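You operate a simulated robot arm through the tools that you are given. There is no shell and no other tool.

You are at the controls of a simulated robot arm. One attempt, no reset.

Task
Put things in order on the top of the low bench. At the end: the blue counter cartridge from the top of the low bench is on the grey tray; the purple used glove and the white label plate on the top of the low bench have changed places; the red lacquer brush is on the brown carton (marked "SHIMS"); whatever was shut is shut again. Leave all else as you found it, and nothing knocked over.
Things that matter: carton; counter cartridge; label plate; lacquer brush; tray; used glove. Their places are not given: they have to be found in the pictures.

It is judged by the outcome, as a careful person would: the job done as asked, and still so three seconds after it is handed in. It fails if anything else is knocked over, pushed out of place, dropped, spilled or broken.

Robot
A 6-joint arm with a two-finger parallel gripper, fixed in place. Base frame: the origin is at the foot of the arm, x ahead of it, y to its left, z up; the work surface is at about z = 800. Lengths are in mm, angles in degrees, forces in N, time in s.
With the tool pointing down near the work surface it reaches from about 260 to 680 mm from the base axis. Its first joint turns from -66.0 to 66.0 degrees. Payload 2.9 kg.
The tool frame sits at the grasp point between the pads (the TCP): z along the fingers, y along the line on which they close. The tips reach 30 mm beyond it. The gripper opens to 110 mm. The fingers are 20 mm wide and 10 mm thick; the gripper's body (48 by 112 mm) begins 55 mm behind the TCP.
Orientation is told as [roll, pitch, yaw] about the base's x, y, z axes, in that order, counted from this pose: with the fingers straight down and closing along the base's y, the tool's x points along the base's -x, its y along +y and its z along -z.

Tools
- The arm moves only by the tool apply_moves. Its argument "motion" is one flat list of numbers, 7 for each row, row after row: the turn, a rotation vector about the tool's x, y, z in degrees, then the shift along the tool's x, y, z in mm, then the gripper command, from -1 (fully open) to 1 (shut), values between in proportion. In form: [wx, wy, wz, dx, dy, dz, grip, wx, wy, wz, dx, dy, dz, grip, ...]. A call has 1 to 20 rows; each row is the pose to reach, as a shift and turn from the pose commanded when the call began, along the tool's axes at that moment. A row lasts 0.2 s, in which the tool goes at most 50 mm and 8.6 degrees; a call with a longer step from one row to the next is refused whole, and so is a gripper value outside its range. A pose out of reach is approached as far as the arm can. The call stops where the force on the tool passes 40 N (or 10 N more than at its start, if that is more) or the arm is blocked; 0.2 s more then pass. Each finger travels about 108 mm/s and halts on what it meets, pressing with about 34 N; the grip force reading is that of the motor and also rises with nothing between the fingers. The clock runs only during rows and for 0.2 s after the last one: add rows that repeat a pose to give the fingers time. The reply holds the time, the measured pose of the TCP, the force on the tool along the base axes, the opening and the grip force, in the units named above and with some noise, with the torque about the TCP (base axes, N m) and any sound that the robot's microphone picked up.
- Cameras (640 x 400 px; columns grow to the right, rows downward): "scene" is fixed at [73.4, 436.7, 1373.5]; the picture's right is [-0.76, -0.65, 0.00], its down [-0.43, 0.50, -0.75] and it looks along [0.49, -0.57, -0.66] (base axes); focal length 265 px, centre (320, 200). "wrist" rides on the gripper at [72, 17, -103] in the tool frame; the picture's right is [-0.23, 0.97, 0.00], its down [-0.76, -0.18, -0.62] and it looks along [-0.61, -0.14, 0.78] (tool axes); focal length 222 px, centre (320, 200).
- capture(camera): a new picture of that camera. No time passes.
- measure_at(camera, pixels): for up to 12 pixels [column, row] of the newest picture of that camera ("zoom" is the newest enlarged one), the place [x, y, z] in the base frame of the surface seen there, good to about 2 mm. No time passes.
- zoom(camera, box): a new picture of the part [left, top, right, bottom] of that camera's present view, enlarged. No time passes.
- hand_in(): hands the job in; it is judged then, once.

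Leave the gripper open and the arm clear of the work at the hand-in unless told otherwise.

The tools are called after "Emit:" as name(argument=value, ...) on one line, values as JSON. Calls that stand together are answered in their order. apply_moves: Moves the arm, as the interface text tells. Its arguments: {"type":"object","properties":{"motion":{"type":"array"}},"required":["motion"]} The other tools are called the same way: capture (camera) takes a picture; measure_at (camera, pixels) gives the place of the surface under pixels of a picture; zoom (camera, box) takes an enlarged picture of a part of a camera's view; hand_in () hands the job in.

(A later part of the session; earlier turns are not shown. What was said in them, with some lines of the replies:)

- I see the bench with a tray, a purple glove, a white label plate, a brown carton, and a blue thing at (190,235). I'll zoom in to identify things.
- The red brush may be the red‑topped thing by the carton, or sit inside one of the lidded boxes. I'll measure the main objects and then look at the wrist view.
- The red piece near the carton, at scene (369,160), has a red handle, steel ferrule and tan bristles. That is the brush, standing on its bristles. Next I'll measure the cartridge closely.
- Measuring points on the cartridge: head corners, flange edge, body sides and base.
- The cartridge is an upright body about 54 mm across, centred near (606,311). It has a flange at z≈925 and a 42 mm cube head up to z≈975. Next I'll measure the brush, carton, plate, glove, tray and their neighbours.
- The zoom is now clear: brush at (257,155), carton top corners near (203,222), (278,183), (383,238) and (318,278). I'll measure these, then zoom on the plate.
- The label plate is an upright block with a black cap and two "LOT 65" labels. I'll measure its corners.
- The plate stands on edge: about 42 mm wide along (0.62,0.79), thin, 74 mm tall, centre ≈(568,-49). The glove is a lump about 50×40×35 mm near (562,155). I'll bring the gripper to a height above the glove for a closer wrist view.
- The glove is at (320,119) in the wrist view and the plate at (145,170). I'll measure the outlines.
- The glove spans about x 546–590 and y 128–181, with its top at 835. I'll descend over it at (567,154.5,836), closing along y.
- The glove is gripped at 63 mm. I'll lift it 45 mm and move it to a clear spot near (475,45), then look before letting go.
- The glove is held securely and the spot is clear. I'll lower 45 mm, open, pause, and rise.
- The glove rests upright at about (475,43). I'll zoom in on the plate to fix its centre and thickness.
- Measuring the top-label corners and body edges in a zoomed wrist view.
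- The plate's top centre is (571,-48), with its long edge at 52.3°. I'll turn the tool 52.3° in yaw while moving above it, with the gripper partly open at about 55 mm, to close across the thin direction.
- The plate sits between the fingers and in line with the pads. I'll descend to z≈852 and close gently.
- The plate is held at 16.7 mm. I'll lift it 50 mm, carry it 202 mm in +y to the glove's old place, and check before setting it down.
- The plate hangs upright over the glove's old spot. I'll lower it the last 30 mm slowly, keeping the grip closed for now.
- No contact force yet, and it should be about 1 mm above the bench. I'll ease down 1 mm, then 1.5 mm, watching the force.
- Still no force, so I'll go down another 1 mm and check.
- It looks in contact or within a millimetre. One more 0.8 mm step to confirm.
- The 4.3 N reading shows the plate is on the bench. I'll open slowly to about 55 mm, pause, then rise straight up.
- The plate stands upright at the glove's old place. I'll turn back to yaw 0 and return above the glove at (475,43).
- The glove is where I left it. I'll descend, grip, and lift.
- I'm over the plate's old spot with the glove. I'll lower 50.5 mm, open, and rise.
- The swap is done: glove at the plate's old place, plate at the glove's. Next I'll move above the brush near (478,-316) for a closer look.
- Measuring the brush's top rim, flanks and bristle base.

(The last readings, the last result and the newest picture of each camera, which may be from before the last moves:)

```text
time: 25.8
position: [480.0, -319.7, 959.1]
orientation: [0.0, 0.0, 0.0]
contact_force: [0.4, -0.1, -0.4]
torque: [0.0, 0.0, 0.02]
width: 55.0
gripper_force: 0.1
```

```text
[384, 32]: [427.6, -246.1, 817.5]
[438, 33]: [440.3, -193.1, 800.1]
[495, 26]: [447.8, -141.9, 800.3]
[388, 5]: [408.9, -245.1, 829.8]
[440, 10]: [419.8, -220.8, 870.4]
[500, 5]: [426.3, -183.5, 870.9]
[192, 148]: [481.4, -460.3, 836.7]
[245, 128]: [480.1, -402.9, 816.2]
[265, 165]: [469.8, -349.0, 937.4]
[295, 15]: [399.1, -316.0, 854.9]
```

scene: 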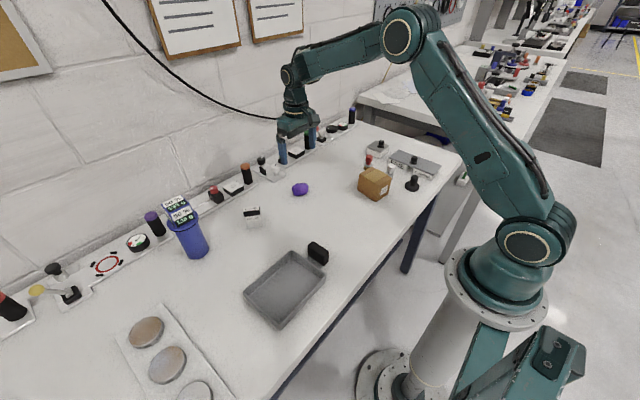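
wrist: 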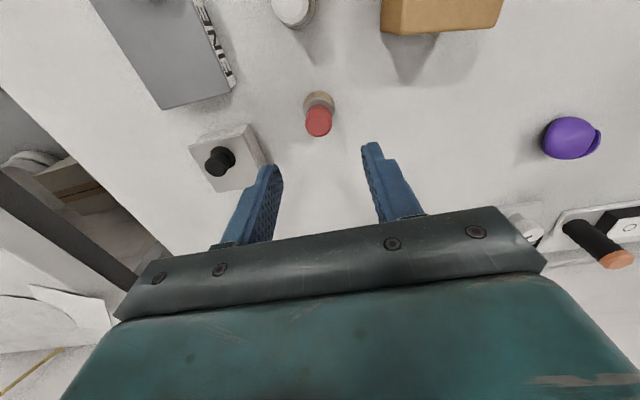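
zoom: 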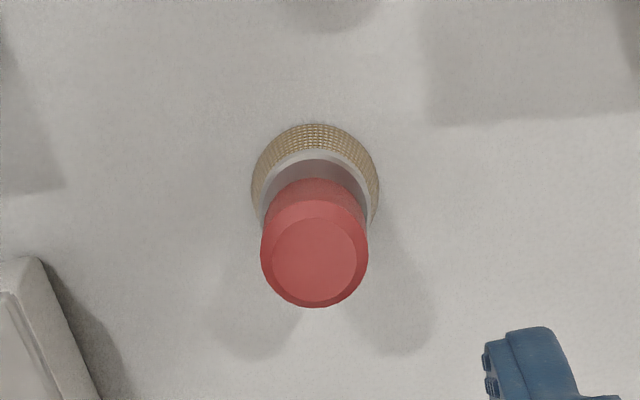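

The brush axis is at (481,-317.5). Its handle is about 23 mm across with its top at 855, and the ferrule is below 820. I'll descend to TCP z=855 so the tips stay above the ferrule, then close and lift.

Emit:
apply_moves(motion=[0, 0, 0, -3, -1.5, 40, 0, 0, 0, 0, -3, -1.5, 80, 0, 0, 0, 0, -3, -1.5, 105, 0, 0, 0, 0, -3, -1.5, 105, 0, 0, 0, 0, -3, -1.5, 105, 0.4, 0, 0, 0, -3, -1.5, 105, 1, 0, 0, 0, -3, -1.5, 105, 1, 0, 0, 0, -3, -1.5, 105, 1])

Emit:
capture(camera="wrist")

Emit:
zoom(camera="scene", box=[320, 100, 430, 210])

```text
time: 27.6
position: [480.9, -317.7, 854.1]
orientation: [0.0, 0.0, 0.0]
contact_force: [-0.5, 0.0, 0.5]
torque: [0.0, 0.0, 0.02]
width: 24.4
gripper_force: 33.8
```

```text
taken
```

wrist: 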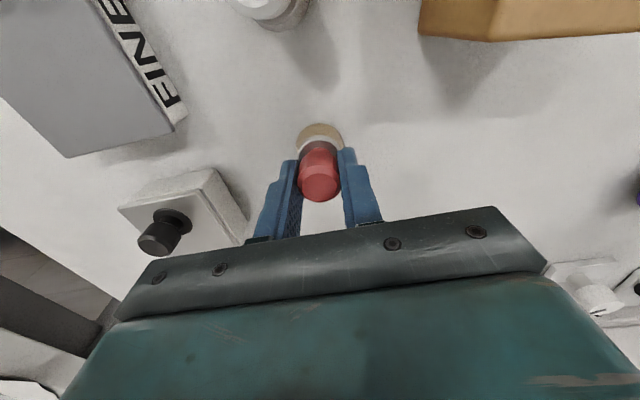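

```text
3.64 times, centred on (375, 155) of scene
```

zoom: 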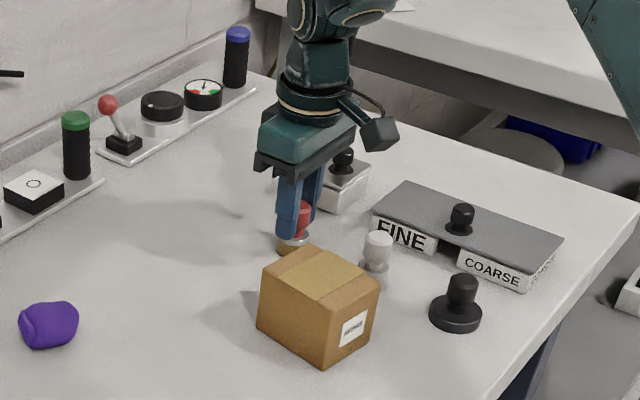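

The brush handle is gripped at 24.4 mm. I'll lift it 95 mm, then move over the carton's centre at (391,-212).

Emit:
apply_moves(motion=[0, 0, 0, 0, 0, -20, 1, 0, 0, 0, 0, 0, -60, 1, 0, 0, 0, 0, 0, -95, 1, 0, 0, 0, 22, 26, -95, 1, 0, 0, 0, 45, 53, -95, 1, 0, 0, 0, 68, 80, -95, 1, 0, 0, 0, 90, 105.5, -95, 1, 0, 0, 0, 90, 105.5, -95, 1])

Emit:
capture(camera="wrist")

Emit:
zoom(camera="scene", box=[320, 100, 430, 210])

```text
time: 29.4
position: [390.3, -210.0, 949.1]
orientation: [0.0, 0.0, -0.1]
contact_force: [0.4, -0.1, -0.6]
torque: [0.0, 0.0, -0.01]
width: 24.5
gripper_force: 33.8
```

```text
taken
```

wrist: 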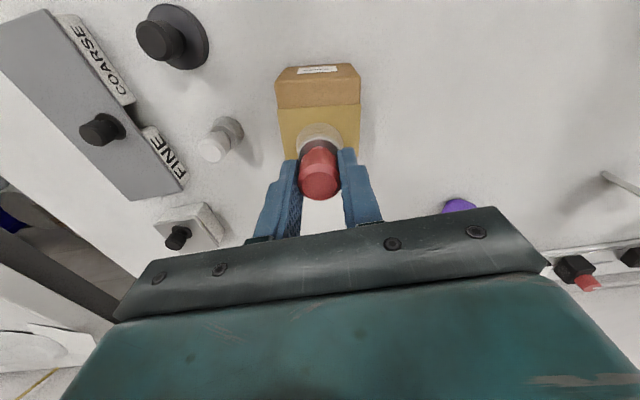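

```text
3.64 times, centred on (375, 155) of scene
```

zoom: 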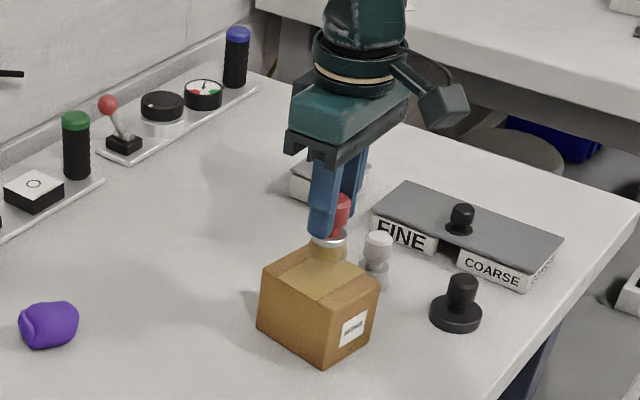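

The brush is over the carton. I'll measure the visible top edges from the wrist to check centring.

Emit:
measure_at(camera="wrist", pixels=[[279, 110], [357, 106], [281, 84], [355, 80], [284, 145], [357, 140], [320, 110], [357, 152], [282, 155]])

Emit:
measure_at(camera="zoom", pixels=[[265, 272], [305, 248], [377, 283], [325, 308], [290, 280], [320, 295], [345, 280]])

```text
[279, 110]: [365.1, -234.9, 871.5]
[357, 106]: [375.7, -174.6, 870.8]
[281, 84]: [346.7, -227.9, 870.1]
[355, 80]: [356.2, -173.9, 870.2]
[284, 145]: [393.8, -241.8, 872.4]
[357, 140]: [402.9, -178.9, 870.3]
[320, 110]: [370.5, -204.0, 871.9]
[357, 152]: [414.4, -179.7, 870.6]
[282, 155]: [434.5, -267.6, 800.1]
```

```text
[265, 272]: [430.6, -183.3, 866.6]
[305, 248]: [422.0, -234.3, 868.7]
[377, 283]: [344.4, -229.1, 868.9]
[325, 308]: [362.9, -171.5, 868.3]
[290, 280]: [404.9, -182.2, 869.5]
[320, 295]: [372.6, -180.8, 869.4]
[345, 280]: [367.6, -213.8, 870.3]
```

The carton top centre is about (388,-207). I'll shift (-2,+5) and lower 22 mm, then creep to contact.

Emit:
apply_moves(motion=[0, 0, 0, 2, 5, 10, 1, 0, 0, 0, 2, 5, 20, 1, 0, 0, 0, 2, 5, 22.5, 1, 0, 0, 0, 2, 5, 23.5, 1, 0, 0, 0, 2, 5, 23.5, 1])

Emit:
zoom(camera="scene", box=[345, 150, 405, 200])

```text
time: 30.6
position: [390.1, -206.8, 926.5]
orientation: [0.0, 0.0, 0.0]
contact_force: [-0.5, -0.3, -0.5]
torque: [0.01, -0.01, -0.01]
width: 24.6
gripper_force: 34.1
```

```text
8.00 times, centred on (375, 175) of scene
```

zoom: 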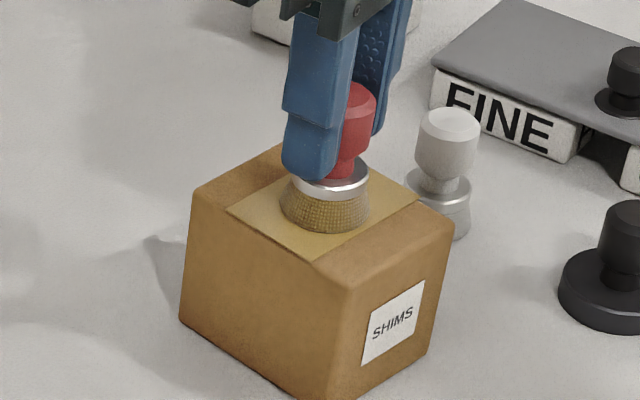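

Nearly touching. I'll creep down in 0.7 mm steps and read the force.

Emit:
apply_moves(motion=[0, 0, 0, 0, 0, 0.7, 1, 0, 0, 0, 0, 0, 1.2, 1])

```text
time: 31.2
position: [388.6, -206.9, 925.7]
orientation: [0.1, -0.1, 0.1]
contact_force: [1.2, 2.2, 6.9]
torque: [0.19, -0.02, -0.04]
width: 24.5
gripper_force: 34.3
```

There is contact at about 7 N. I'll relax 0.6 mm, open to about 55 mm, pause and rise.

Emit:
apply_moves(motion=[0, 0, 0, 0, 0, -0.6, 1, 0, 0, 0, 0, 0, -0.6, 0.4, 0, 0, 0, 0, 0, -0.6, 0, 0, 0, 0, 0, 0, -0.6, 0, 0, 0, 0, 0, 0, -30, 0, 0, 0, 0, 0, 0, -75, 0, 0, 0, 0, 0, 0, -120, 0])

Emit:
capture(camera="scene")

Emit:
zoom(camera="scene", box=[335, 130, 425, 210])

```text
time: 32.8
position: [388.3, -208.9, 1046.3]
orientation: [0.0, 0.1, -0.1]
contact_force: [-1.1, 0.0, 0.4]
torque: [0.01, 0.0, 0.01]
width: 54.6
gripper_force: 0.1
```

```text
taken
```

scene: 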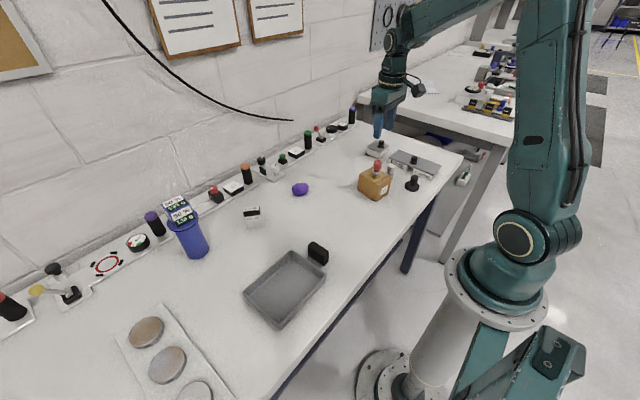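

```text
5.00 times, centred on (380, 170) of scene
```

zoom: 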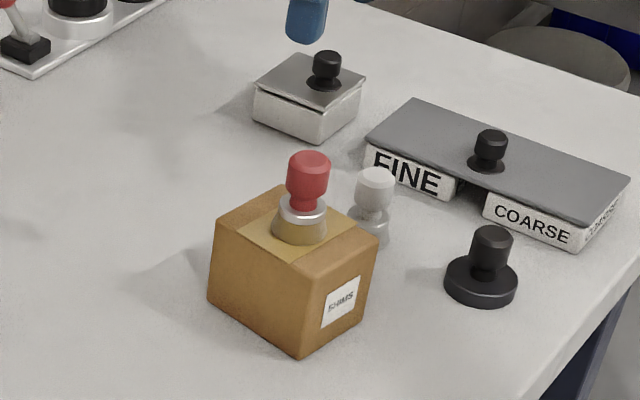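

The brush stands upright on the carton. Next is the cartridge; I'll measure the panel parts around it to plan a tilted approach.

Emit:
measure_at(camera="scene", pixels=[[152, 216], [160, 228], [156, 236], [138, 240], [165, 244], [216, 189], [212, 196], [218, 201], [233, 184], [200, 216], [150, 214], [163, 222]])

Emit:
measure_at(camera="scene", pixels=[[243, 297], [289, 252], [328, 278], [279, 327], [262, 290], [290, 262], [315, 278], [280, 312], [287, 286], [310, 248], [325, 262], [302, 262]])

Emit:
zoom(camera="scene", box=[230, 240, 340, 340])

```text
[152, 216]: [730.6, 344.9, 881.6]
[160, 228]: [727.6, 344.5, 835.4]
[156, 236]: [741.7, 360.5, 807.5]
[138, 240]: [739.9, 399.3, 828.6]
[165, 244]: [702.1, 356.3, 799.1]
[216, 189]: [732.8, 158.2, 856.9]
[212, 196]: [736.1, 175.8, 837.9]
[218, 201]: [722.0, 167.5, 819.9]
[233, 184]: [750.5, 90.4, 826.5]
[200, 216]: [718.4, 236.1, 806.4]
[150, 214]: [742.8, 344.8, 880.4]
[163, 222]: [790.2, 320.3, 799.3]
```

```text
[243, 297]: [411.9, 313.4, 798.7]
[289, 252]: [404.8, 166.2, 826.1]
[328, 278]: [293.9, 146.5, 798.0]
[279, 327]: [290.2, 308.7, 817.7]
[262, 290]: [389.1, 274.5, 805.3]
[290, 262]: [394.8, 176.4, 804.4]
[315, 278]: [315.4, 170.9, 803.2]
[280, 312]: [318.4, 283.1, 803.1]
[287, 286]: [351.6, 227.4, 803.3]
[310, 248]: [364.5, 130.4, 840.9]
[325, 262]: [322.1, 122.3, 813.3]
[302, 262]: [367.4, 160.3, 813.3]
```

```text
4.00 times, centred on (285, 290) of scene
```

zoom: 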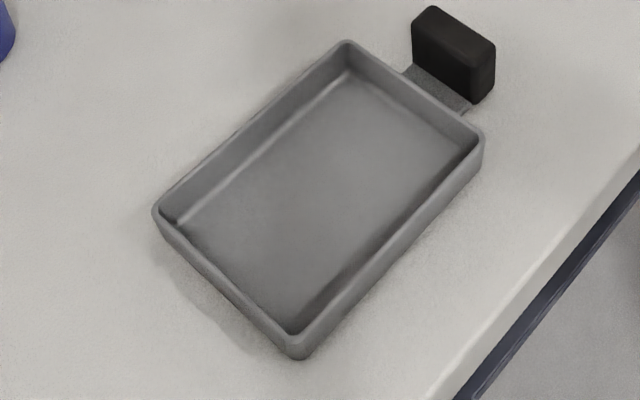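

The tray floor is z≈804, rim ≈826, centre ≈(354,227). The cartridge body is about 53 mm across with a wider flange, so I'll grip the body below the flange with the tool tilted about 60° outward. First I'll test in free air, without the load, whether that tilt is reachable over the tray. I'll move there high with yaw 32.

Emit:
apply_moves(motion=[0, 0, -3.2, 3.5, 43.4, 0, 0, 0, 0, -6.4, 7, 86.8, 0, 0, 0, 0, -9.6, 10.5, 130.2, 0, 0, 0, 0, -12.8, 14, 173.6, 0, 0, 0, 0, -16, 17.5, 217, 0, 0, 0, 0, -19.2, 21, 260.4, 0, 0, 0, 0, -22.4, 24.5, 303.8, 0, 0, 0, 0, -25.6, 28, 347.2, 0, 0, 0, 0, -28.8, 31.5, 390.6, 10, 0, 0, 0, -32, 35, 434, 25, 0, 0, 0, -32, 35, 434, 45, 0])

Emit:
capture(camera="scene")

```text
time: 35.2
position: [355.5, 225.0, 999.9]
orientation: [0.1, 0.0, 32.0]
contact_force: [0.2, -0.5, 0.6]
torque: [0.0, -0.02, -0.01]
width: 54.7
gripper_force: 0.0
```

```text
taken
```

scene: 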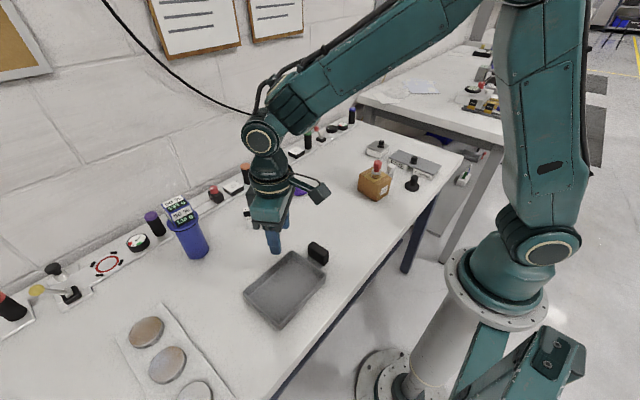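

Now the tilt test: 60° about the tool's y, TCP kept in place at z≈1000.

Emit:
apply_moves(motion=[0, -8.5, 0, 0, 0, 0, 0, 0, -17, 0, 0, 0, 0, 0, 0, -25.5, 0, 0, 0, 0, 0, 0, -34, 0, 0, 0, 0, 0, 0, -42.5, 0, 0, 0, 0, 0, 0, -51, 0, 0, 0, 0, 0, 0, -59.5, 0, 0, 0, 0, 0, 0, -60, 0, 0, 0, 0, 0])

Emit:
capture(camera="scene")

```text
time: 37.0
position: [359.2, 230.5, 1002.2]
orientation: [0.0, -59.9, 31.9]
contact_force: [0.0, 0.2, 0.7]
torque: [0.01, 0.01, -0.02]
width: 54.9
gripper_force: 0.1
out of reach, approached as far as the arm can: row 7, 8
```

```text
taken
```

scene: 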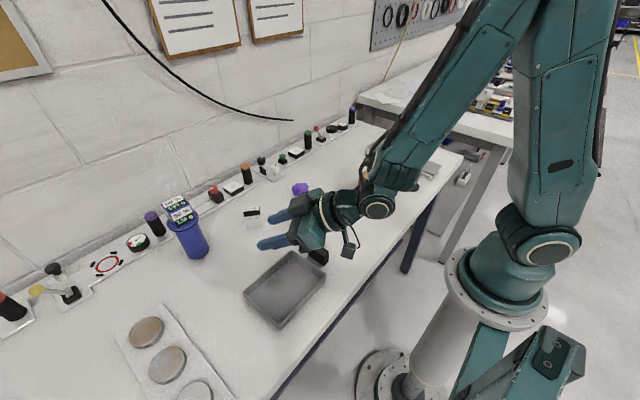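

It is only a few mm short. A spot slightly further out inside the tray, like (365,240), should do. I'll test by descending to z≈880 there, clear of the rim.

Emit:
apply_moves(motion=[0, 0, 0, 24, 1.3, 18.5, 0, 0, 0, 0, 48, 2.6, 37, 0, 0, 0, 0, 72, 3.9, 55.6, 0, 0, 0, 0, 95.8, 5.2, 74.1, 0, 0, 0, 0, 95.8, 5.2, 74.1, 0])

Emit:
capture(camera="scene")

```text
time: 38.2
position: [368.7, 240.2, 880.1]
orientation: [0.1, -60.0, 32.0]
contact_force: [-0.2, -1.0, 0.0]
torque: [0.01, -0.01, 0.0]
width: 55.0
gripper_force: 0.0
```

```text
taken
```

scene: 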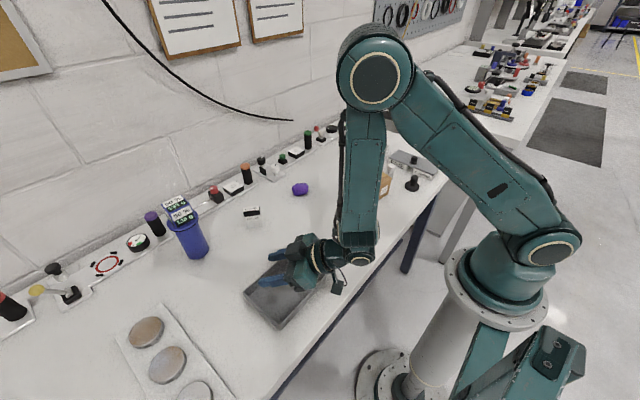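

This pose is reachable, wrist and elbow clear. I'll test 14 mm closer to the base to see the margin at this height.

Emit:
apply_moves(motion=[0, 0, 0, 3.5, 0, -6, 0, 0, 0, 0, 7, 0, -12.1, 0, 0, 0, 0, 7, 0, -12.1, 0])

Emit:
capture(camera="wrist")

```text
time: 39.0
position: [358.1, 234.0, 880.1]
orientation: [0.1, -60.0, 32.0]
contact_force: [0.0, -0.2, 0.4]
torque: [0.0, -0.01, 0.0]
width: 54.9
gripper_force: 0.0
```

```text
taken
```

wrist: 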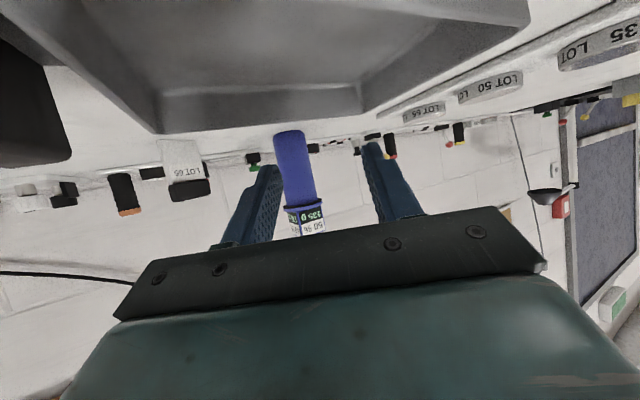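

Reachable there too, so placing around (362,237) works. I'll go to a standoff in front of the cartridge at about (519,266,923), aligned radially with yaw 27.2 and tilt 60, and open to about 99 mm.

Emit:
apply_moves(motion=[1.04, 0, 0.6, -28.4, -14.6, 27.9, -0.2, 2.08, 0, 1.2, -56.8, -29.2, 55.8, -0.5, 3.12, 0, 1.8, -85.1, -43.9, 83.8, -0.8, 4.157, 0, 2.4, -113.5, -58.5, 111.7, -0.8, 4.157, 0, 2.4, -113.5, -58.5, 111.7, -0.8])

Emit:
capture(camera="wrist")

Emit:
capture(camera="scene")

```text
time: 40.2
position: [519.0, 266.7, 923.5]
orientation: [0.0, -60.0, 27.1]
contact_force: [-0.5, 0.1, -0.6]
torque: [0.0, 0.03, 0.01]
width: 99.1
gripper_force: 0.0
```

```text
taken
```

wrist: 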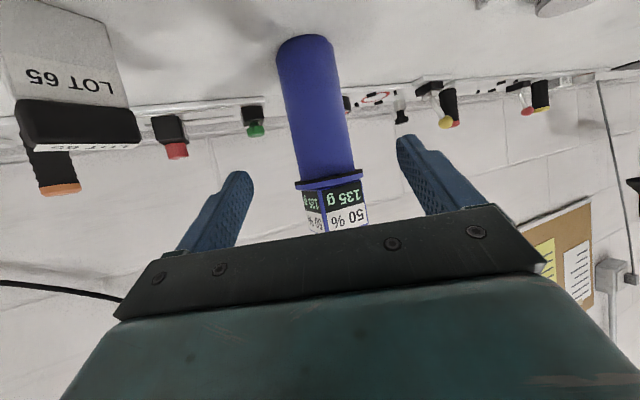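

```text
taken
```

scene: 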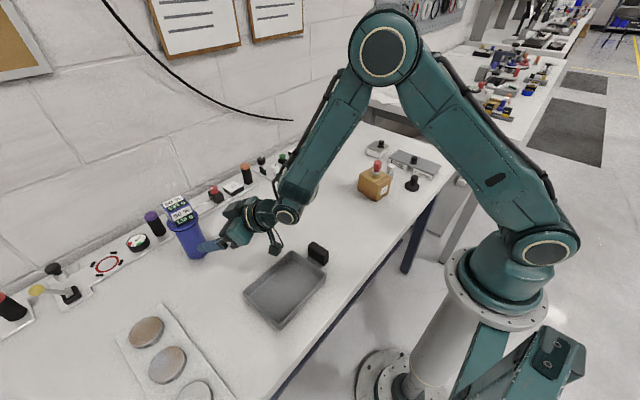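

The cartridge lies squarely between the fingers. I'll verify its axis with body-edge measurements.

Emit:
measure_at(camera="wrist", pixels=[[283, 80], [310, 80], [333, 75], [291, 120], [318, 120], [342, 115], [298, 165], [325, 165], [350, 160], [302, 187], [330, 186], [360, 174]])

```text
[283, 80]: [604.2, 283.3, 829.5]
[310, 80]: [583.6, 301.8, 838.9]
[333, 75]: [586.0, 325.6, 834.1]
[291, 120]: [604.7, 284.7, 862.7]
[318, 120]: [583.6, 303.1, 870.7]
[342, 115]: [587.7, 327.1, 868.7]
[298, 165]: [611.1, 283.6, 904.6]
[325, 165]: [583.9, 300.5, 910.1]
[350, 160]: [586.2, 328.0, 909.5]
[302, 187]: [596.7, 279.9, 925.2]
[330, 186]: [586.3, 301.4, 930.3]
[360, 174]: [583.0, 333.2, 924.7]
```

The axis fits at (608.5,310.5). I'll advance 110 mm along the tool with a 1.7 mm sideways correction.

Emit:
apply_moves(motion=[0, 0, 0, 0, -1.7, 30, -0.8, 0, 0, 0, 0, -1.7, 60, -0.8, 0, 0, 0, 0, -1.7, 85, -0.8, 0, 0, 0, 0, -1.7, 100, -0.8, 0, 0, 0, 0, -1.7, 110, -0.8, 0, 0, 0, 0, -1.7, 110, -0.8])

Emit:
capture(camera="wrist")

Emit:
zoom(camera="scene", box=[140, 180, 260, 280])

```text
time: 41.6
position: [602.2, 309.9, 867.7]
orientation: [0.0, -60.0, 27.2]
contact_force: [0.0, -0.9, 0.3]
torque: [-0.02, -0.01, 0.0]
width: 99.1
gripper_force: 0.0
```

```text
taken
```

wrist: 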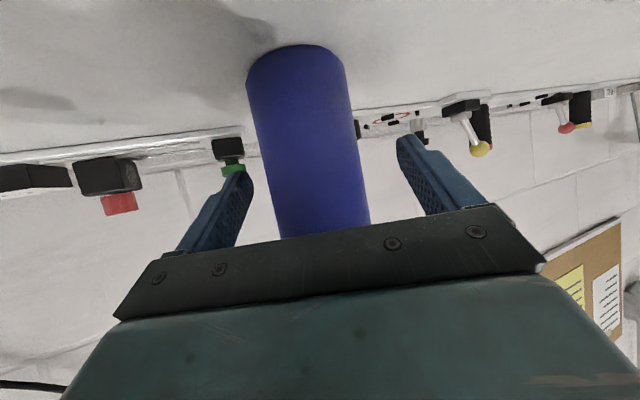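

```text
4.00 times, centred on (200, 230) of scene
```

zoom: 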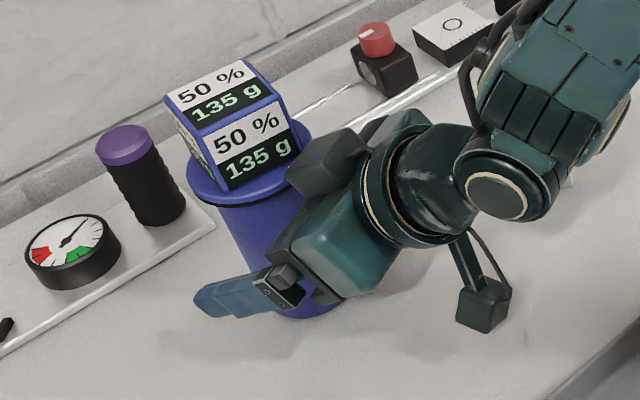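

No contact so far, but there is a dark housing on top of the gripper near the flange, at zoom (325,160). I'll measure its clearance.

Emit:
measure_at(camera="zoom", pixels=[[290, 175], [300, 190], [325, 160], [345, 130], [365, 150], [330, 190], [320, 180], [295, 165], [310, 150]])

Emit:
zoom(camera="scene", box=[190, 200, 240, 240])

```text
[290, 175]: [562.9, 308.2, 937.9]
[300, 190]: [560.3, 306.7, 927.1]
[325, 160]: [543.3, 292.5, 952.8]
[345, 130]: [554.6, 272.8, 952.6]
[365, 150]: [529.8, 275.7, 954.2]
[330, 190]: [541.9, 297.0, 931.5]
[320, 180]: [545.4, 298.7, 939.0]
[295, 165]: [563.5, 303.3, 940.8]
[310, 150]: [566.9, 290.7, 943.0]
```

```text
10.00 times, centred on (215, 220) of scene
```

zoom: 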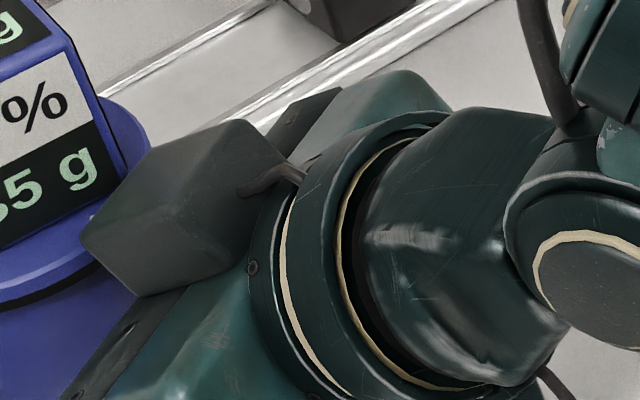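

The housing stays about 10 mm behind the flange, so it is clear and will also clear a straight-up retreat. I'll close on the body.

Emit:
apply_moves(motion=[0, 0, 0, 0, 0, 0, -0.4, 0, 0, 0, 0, 0, 0, 0, 0, 0, 0, 0, 0, 0, 0.4, 0, 0, 0, 0, 0, 0, 1, 0, 0, 0, 0, 0, 0, 1])

Emit:
zoom(camera="scene", box=[140, 180, 260, 280])

```text
time: 42.8
position: [603.8, 308.7, 869.3]
orientation: [0.0, -60.0, 27.3]
contact_force: [1.3, -1.2, 1.2]
torque: [-0.01, -0.03, -0.02]
width: 55.1
gripper_force: 33.5
```

```text
4.00 times, centred on (200, 230) of scene
```

zoom: 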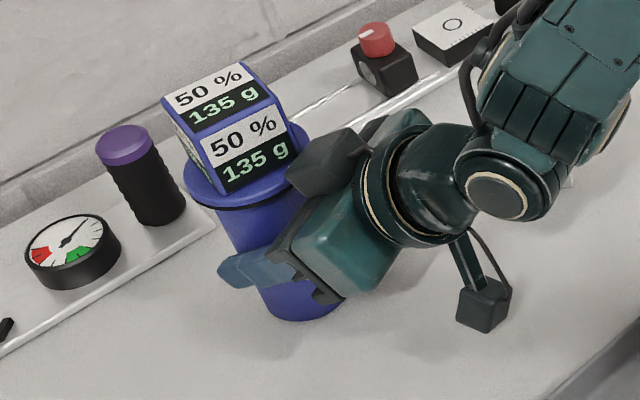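

Gripped at 55 mm and still upright. I'll lift 12 mm gently and check that it stays upright in the grip.

Emit:
apply_moves(motion=[0, 0, 0, -3.5, 0, -2, 1, 0, 0, 0, -7, 0, -4, 1, 0, 0, 0, -10.4, 0, -6, 1, 0, 0, 0, -10.4, 0, -6, 1])

Emit:
zoom(camera="scene", box=[140, 180, 260, 280])

```text
time: 43.8
position: [604.4, 308.7, 879.6]
orientation: [0.1, -60.0, 27.1]
contact_force: [-0.6, 0.4, -3.1]
torque: [-0.01, 0.03, 0.02]
width: 54.9
gripper_force: 33.9
```

```text
4.00 times, centred on (200, 230) of scene
```

zoom: 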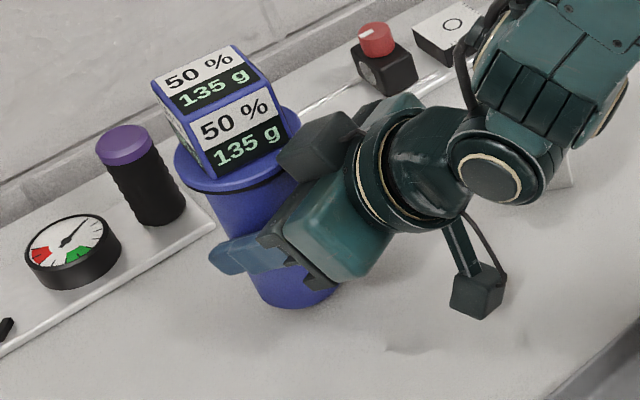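

It lifts cleanly and stays upright; the load is about 3 N. I'll lift 35 mm more, then carry it slowly over the tray to about (362,237), turning yaw by 5.8° to stay radial.

Emit:
apply_moves(motion=[0, 0, 0, -15, 0, -8.7, 1, 0, 0, 0, -30.3, 0, -17.5, 1, -0.5, 0, -0.29, -17.7, 4.7, -39.4, 1, -1.0, 0, -0.58, -5, 9.3, -61.3, 1, -1.51, 0, -0.87, 7.6, 14, -83.2, 1, -2.01, 0, -1.16, 20.3, 18.6, -105.1, 1, -2.51, 0, -1.45, 32.9, 23.3, -127, 1, -3.01, 0, -1.74, 45.5, 28, -148.8, 1, -3.51, 0, -2.03, 58.2, 32.6, -170.7, 1, -4.02, 0, -2.32, 70.8, 37.3, -192.6, 1, -4.52, 0, -2.61, 83.5, 41.9, -214.5, 1, -5.02, 0, -2.9, 96.1, 46.6, -236.4, 1, -5.02, 0, -2.9, 96.1, 46.6, -236.4, 1])

Emit:
capture(camera="scene")

Emit:
zoom(camera="scene", box=[210, 200, 350, 330])

Emit:
capture(camera="wrist")

```text
time: 46.6
position: [360.0, 236.0, 915.7]
orientation: [0.0, -60.0, 33.0]
contact_force: [0.0, -0.2, -4.1]
torque: [0.0, 0.03, -0.03]
width: 55.1
gripper_force: 33.7
```

```text
taken
```

scene: 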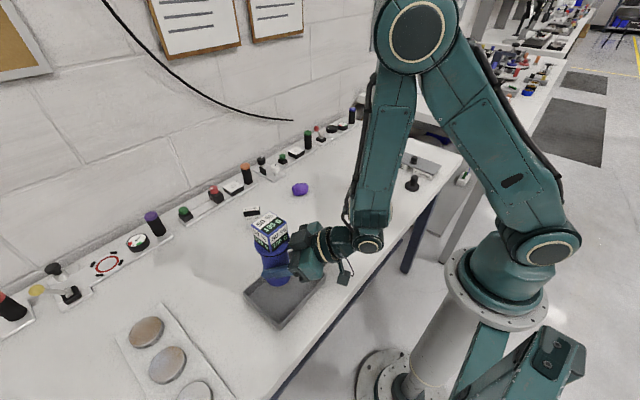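

```text
3.08 times, centred on (280, 265) of scene
```

zoom: 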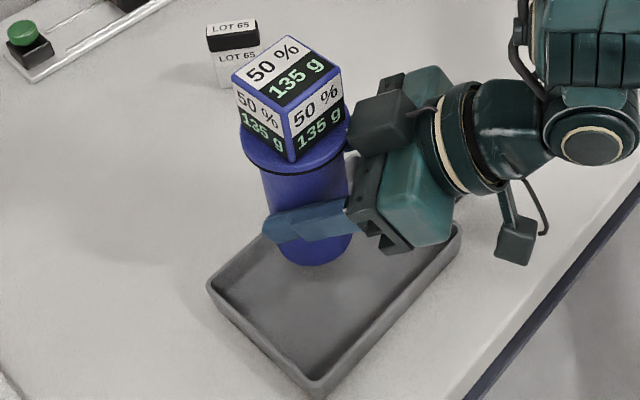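

```text
taken
```

wrist: 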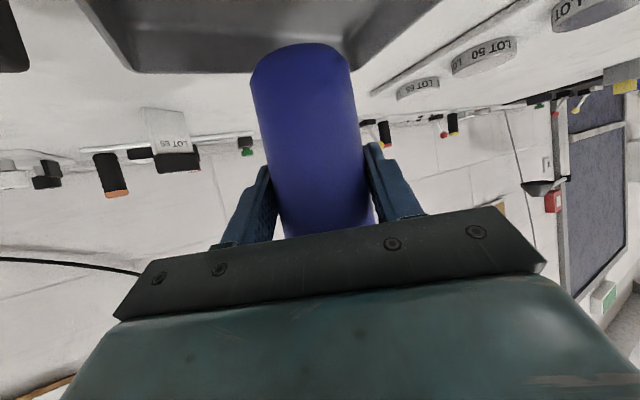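

The cartridge is upright above the tray. I'll measure the cartridge and tray rim to confirm it comes down inside.

Emit:
zoom(camera="scene", box=[210, 200, 350, 330])

Emit:
measure_at(camera="zoom", pixels=[[315, 255], [283, 245], [347, 243], [265, 190], [310, 190], [345, 170], [237, 85], [290, 37], [340, 70], [290, 110], [217, 282], [318, 385]])

Emit:
measure_at(camera="zoom", pixels=[[235, 275], [255, 255], [315, 355], [400, 280], [440, 245], [300, 300], [270, 290], [225, 270], [250, 250], [455, 230]])

```text
3.08 times, centred on (280, 265) of scene
```

zoom: 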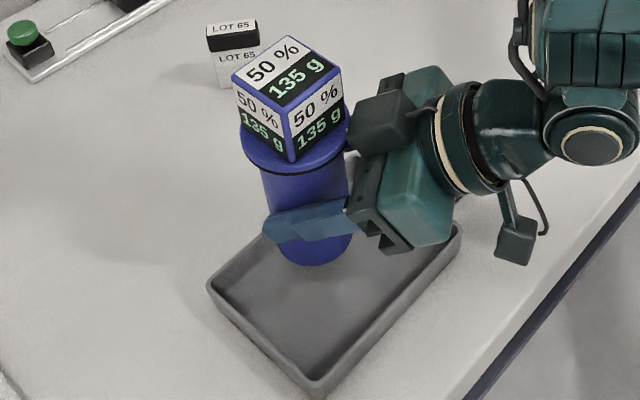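

```text
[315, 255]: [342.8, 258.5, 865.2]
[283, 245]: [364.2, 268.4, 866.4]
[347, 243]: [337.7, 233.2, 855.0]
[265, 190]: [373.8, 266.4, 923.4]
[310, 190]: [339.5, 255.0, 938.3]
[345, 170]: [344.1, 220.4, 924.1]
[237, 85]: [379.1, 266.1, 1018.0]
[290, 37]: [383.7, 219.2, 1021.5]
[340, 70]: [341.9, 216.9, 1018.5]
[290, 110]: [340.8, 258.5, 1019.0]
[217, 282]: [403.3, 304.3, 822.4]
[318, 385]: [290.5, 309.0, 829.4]
```

```text
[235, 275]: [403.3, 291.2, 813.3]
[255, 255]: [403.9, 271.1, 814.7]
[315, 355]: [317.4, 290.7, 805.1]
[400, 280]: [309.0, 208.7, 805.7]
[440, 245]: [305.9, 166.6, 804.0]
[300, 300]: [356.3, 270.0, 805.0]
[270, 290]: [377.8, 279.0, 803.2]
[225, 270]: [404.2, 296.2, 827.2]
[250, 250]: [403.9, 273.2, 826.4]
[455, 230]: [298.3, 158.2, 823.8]
```

The cartridge axis is at (362,241) and upright. The tray floor spans x≈306–398, y≈165–298. I'll shift 6 mm tangentially for margin and lower 40 mm, then creep down.

Emit:
apply_moves(motion=[0, 0, 0, 0, 3, 0, 1, 0, 0, 0, 0, 6, 0, 1, 0, 0, 0, 8.7, 6, 5, 1, 0, 0, 0, 17.3, 6, 10, 1, 0, 0, 0, 26, 6, 15, 1, 0, 0, 0, 31.2, 6, 18, 1, 0, 0, 0, 34.6, 6, 20, 1, 0, 0, 0, 34.6, 6, 20, 1])

Emit:
zoom(camera="scene", box=[210, 200, 350, 330])

Emit:
capture(camera="wrist")

```text
time: 48.4
position: [354.8, 240.3, 875.5]
orientation: [-0.1, -59.9, 33.1]
contact_force: [0.4, 0.3, -2.9]
torque: [0.02, 0.02, 0.06]
width: 55.0
gripper_force: 33.5
```

```text
3.08 times, centred on (280, 265) of scene
```

zoom: 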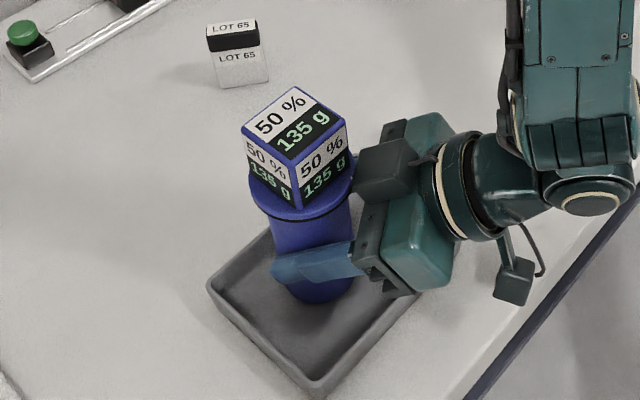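

```text
taken
```

wrist: 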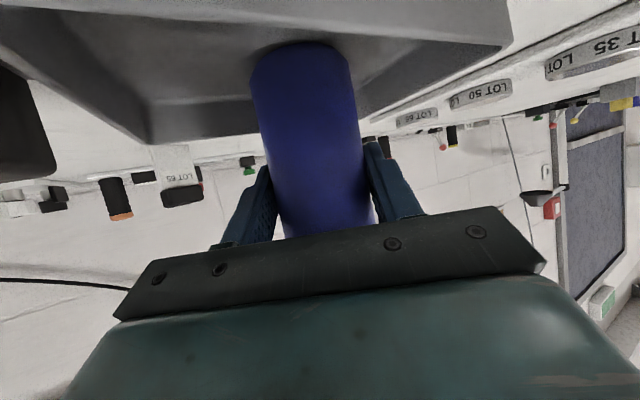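

It's inside the tray and a few mm above the floor. I'll creep down 2 mm and read the force.

Emit:
apply_moves(motion=[0, 0, 0, 0.9, 0, 0.5, 1, 0, 0, 0, 1.7, 0, 1, 1, 0, 0, 0, 1.7, 0, 1, 1])

```text
time: 49.2
position: [355.9, 240.9, 874.2]
orientation: [0.0, -60.1, 33.0]
contact_force: [-0.1, 0.4, -2.0]
torque: [0.03, -0.01, 0.0]
width: 54.5
gripper_force: 33.5
```

The tool still carries most of the weight, so I'll continue 1 mm lower.

Emit:
apply_moves(motion=[0, 0, 0, 0.5, 0, 0.3, 1, 0, 0, 0, 0.9, 0, 0.5, 1, 0, 0, 0, 0.9, 0, 0.5, 1])

```text
time: 50.0
position: [355.7, 240.4, 873.1]
orientation: [0.0, -60.2, 33.1]
contact_force: [-1.2, -0.9, 8.9]
torque: [-0.15, 0.17, 0.01]
width: 54.8
gripper_force: 34.2
```

Contact at about 9 N: the cartridge stands on the tray floor. I'll relax 0.6 mm and open gradually to full width.

Emit:
apply_moves(motion=[0, 0, 0, -0.5, 0, -0.3, 1, 0, 0, 0, -0.5, 0, -0.3, 0.3, 0, 0, 0, -0.5, 0, -0.3, -0.1, 0, 0, 0, -0.5, 0, -0.3, -0.6, 0, 0, 0, -0.5, 0, -0.3, -1, 0, 0, 0, -0.5, 0, -0.3, -1])

Emit:
zoom(camera="scene", box=[210, 200, 350, 330])

Emit:
capture(camera="wrist")

```text
time: 51.4
position: [355.5, 238.9, 874.0]
orientation: [0.0, -60.0, 33.0]
contact_force: [-0.8, 0.0, -0.5]
torque: [-0.02, -0.02, 0.0]
width: 110.0
gripper_force: 0.0
```

```text
3.08 times, centred on (280, 265) of scene
```

zoom: 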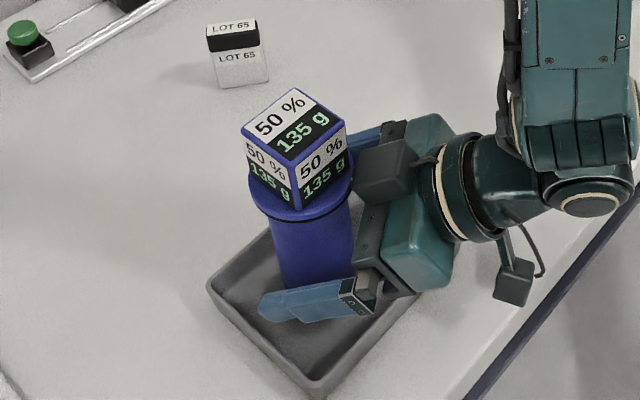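

```text
taken
```

wrist: 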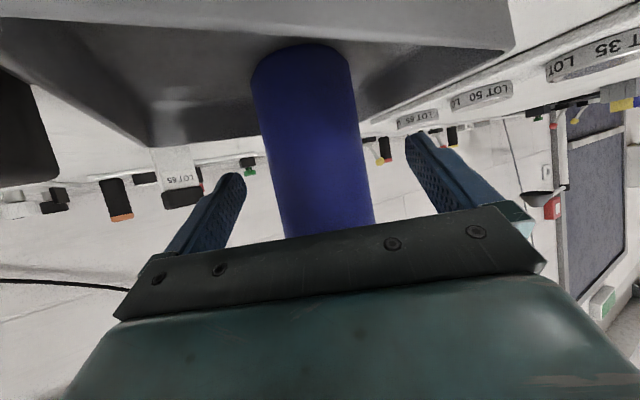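

The cartridge stands free and upright. I'll raise the tool straight up at constant radius, 125 mm; the fingers are wide of the flange and head.

Emit:
apply_moves(motion=[0, 0, 0, -13, 0, -7.5, -1, 0, 0, 0, -30.3, 0, -17.5, -1, 0, 0, 0, -52, 0, -30, -1, 0, 0, 0, -73.6, 0, -42.5, -1, 0, 0, 0, -95.3, 0, -55, -1, 0, 0, 0, -108.3, 0, -62.5, -1, 0, 0, 0, -108.3, 0, -62.5, -1])

Emit:
zoom(camera="scene", box=[210, 180, 370, 330])

```text
time: 53.0
position: [354.3, 239.7, 1000.1]
orientation: [-0.1, -60.0, 33.0]
contact_force: [0.7, 0.6, 0.7]
torque: [0.01, 0.04, 0.02]
width: 109.8
gripper_force: 0.1
```

```text
2.67 times, centred on (290, 255) of scene
```

zoom: 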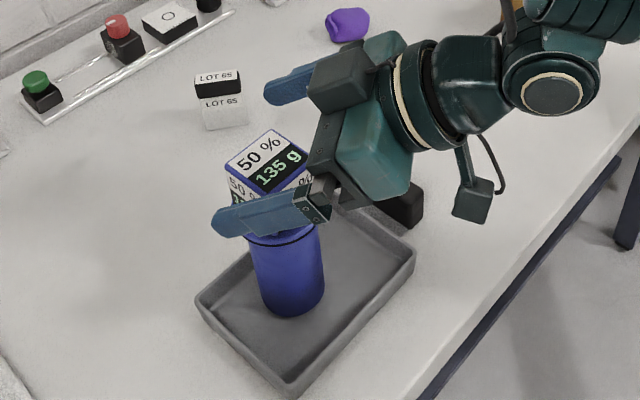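

All clear. I'll keep rising to about z=1150 while bringing the tool back to vertical.

Emit:
apply_moves(motion=[0, 3, 0, -26, 0, -15, -1, 0, 9, 0, -52, 0, -30, -1, 0, 17, 0, -78, 0, -45, -1, 0, 25.5, 0, -104, 0, -60, -1, 0, 34, 0, -130, 0, -75, -1, 0, 42.5, 0, -130, 0, -75, -1, 0, 51, 0, -130, 0, -75, -1, 0, 59.5, 0, -130, 0, -75, -1, 0, 60, 0, -130, 0, -75, -1])

Emit:
capture(camera="scene")

Emit:
capture(camera="wrist")

```text
time: 55.0
position: [355.5, 241.2, 1149.6]
orientation: [0.0, 0.2, 32.9]
contact_force: [0.1, 0.0, 0.5]
torque: [-0.03, 0.01, -0.03]
width: 109.9
gripper_force: 0.0
```

```text
taken
```

scene: 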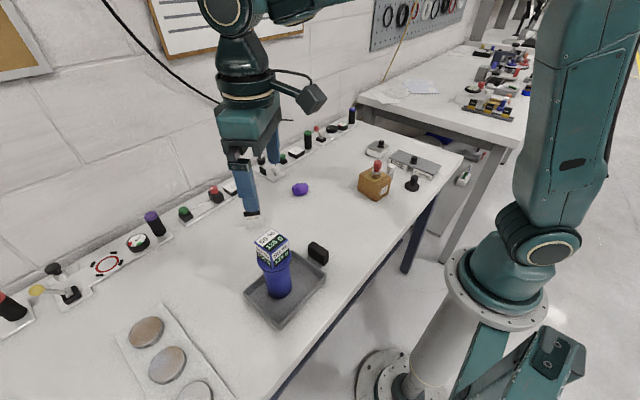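

```text
taken
```

wrist: 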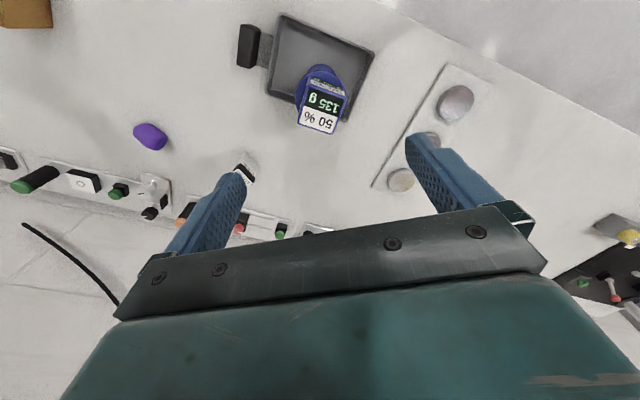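

The cartridge is on the tray. I'll move the arm up and aside for a full final check.

Emit:
apply_moves(motion=[0, 0, 6.6, 10, -30, -10, -1, 0, 0, 13.2, 20, -60, -20, -1, 0, 0, 19.8, 30, -90, -30, -1, 0, 0, 26.4, 40, -120, -30, -1, 0, 0, 33, 50, -150, -30, -1, 0, 0, 33, 60, -180, -30, -1])

Emit:
capture(camera="scene")

Emit:
zoom(camera="scene", box=[220, 160, 340, 240])

Emit:
measure_at(camera="scene", pixels=[[252, 208], [252, 218], [300, 189], [304, 190], [296, 188], [378, 165], [271, 240], [300, 185]])

Emit:
zoom(camera="scene", box=[330, 120, 470, 210])

Emit:
zoom(camera="scene", box=[220, 220, 340, 330])

```text
time: 56.4
position: [402.5, 56.5, 1179.0]
orientation: [0.0, 0.0, 0.0]
contact_force: [0.1, -0.8, 0.3]
torque: [0.01, 0.01, -0.04]
width: 109.7
gripper_force: 0.0
```

```text
taken
```

scene: 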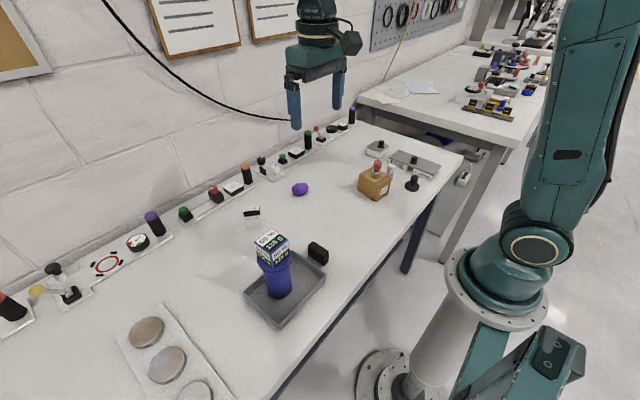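

```text
5.00 times, centred on (280, 200) of scene
```

zoom: 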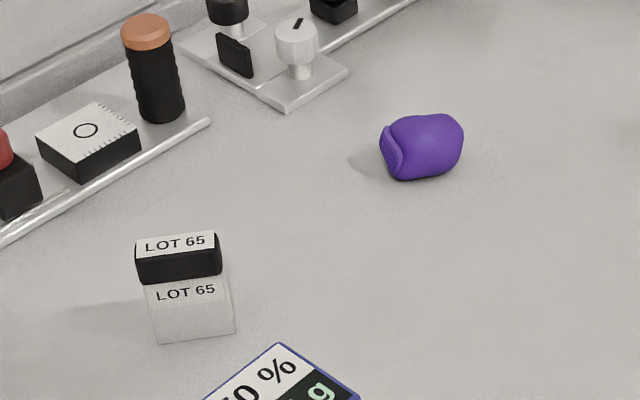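

```text
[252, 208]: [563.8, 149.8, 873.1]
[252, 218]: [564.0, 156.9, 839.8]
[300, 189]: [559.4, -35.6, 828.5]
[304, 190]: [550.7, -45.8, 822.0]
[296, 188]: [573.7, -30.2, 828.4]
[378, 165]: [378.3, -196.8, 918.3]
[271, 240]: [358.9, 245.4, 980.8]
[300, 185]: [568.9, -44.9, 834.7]
```

```text
4.44 times, centred on (400, 165) of scene
```

zoom: 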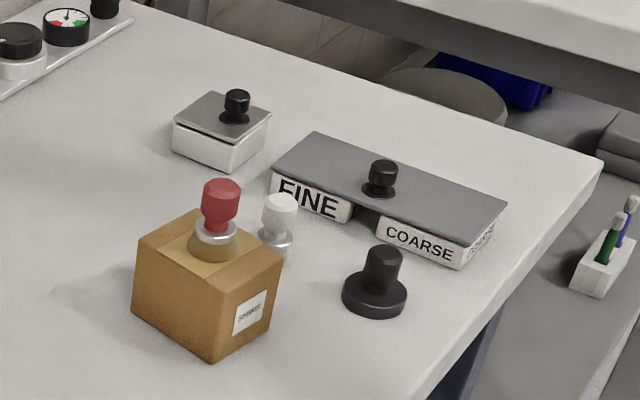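

```text
3.64 times, centred on (280, 275) of scene
```

zoom: 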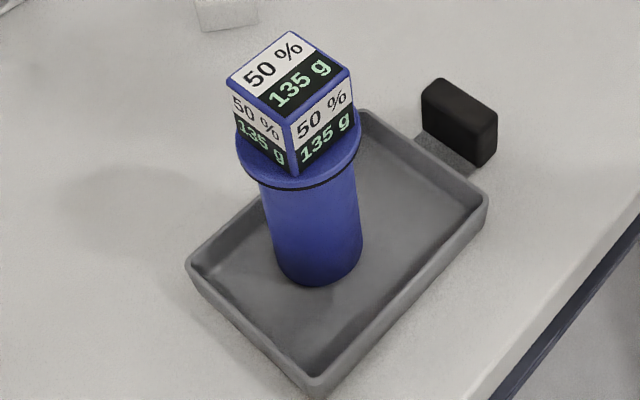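

The final check passes:
- **Cartridge:** upright on the tray.
- **Swap:** the plate stands at about (567,154) and the glove lies at about (570,-48), so they have changed places.
- **Brush:** upright on the SHIMS carton.
- **Lids:** untouched and shut.
- **Arm:** clear of the work, with the gripper open.

Handing in.

Emit:
hand_in()

```text
The job is handed in.
```

The job is done and handed in. In the last pictures before hand-in:

- **Counter cartridge:** the blue cartridge stands upright on the grey tray.
- **Glove and label plate:** they have changed places. The plate stands upright, facing the same way as before.
- **Lacquer brush:** the red brush stands on its bristles on the SHIMS carton.
- **Lids:** I didn't open anything, so whatever was shut is still shut.

Nothing else was knocked over or moved that I could see. The arm is clear of the work with the gripper open. I haven't seen the judge's result, only that the hand-in was accepted.
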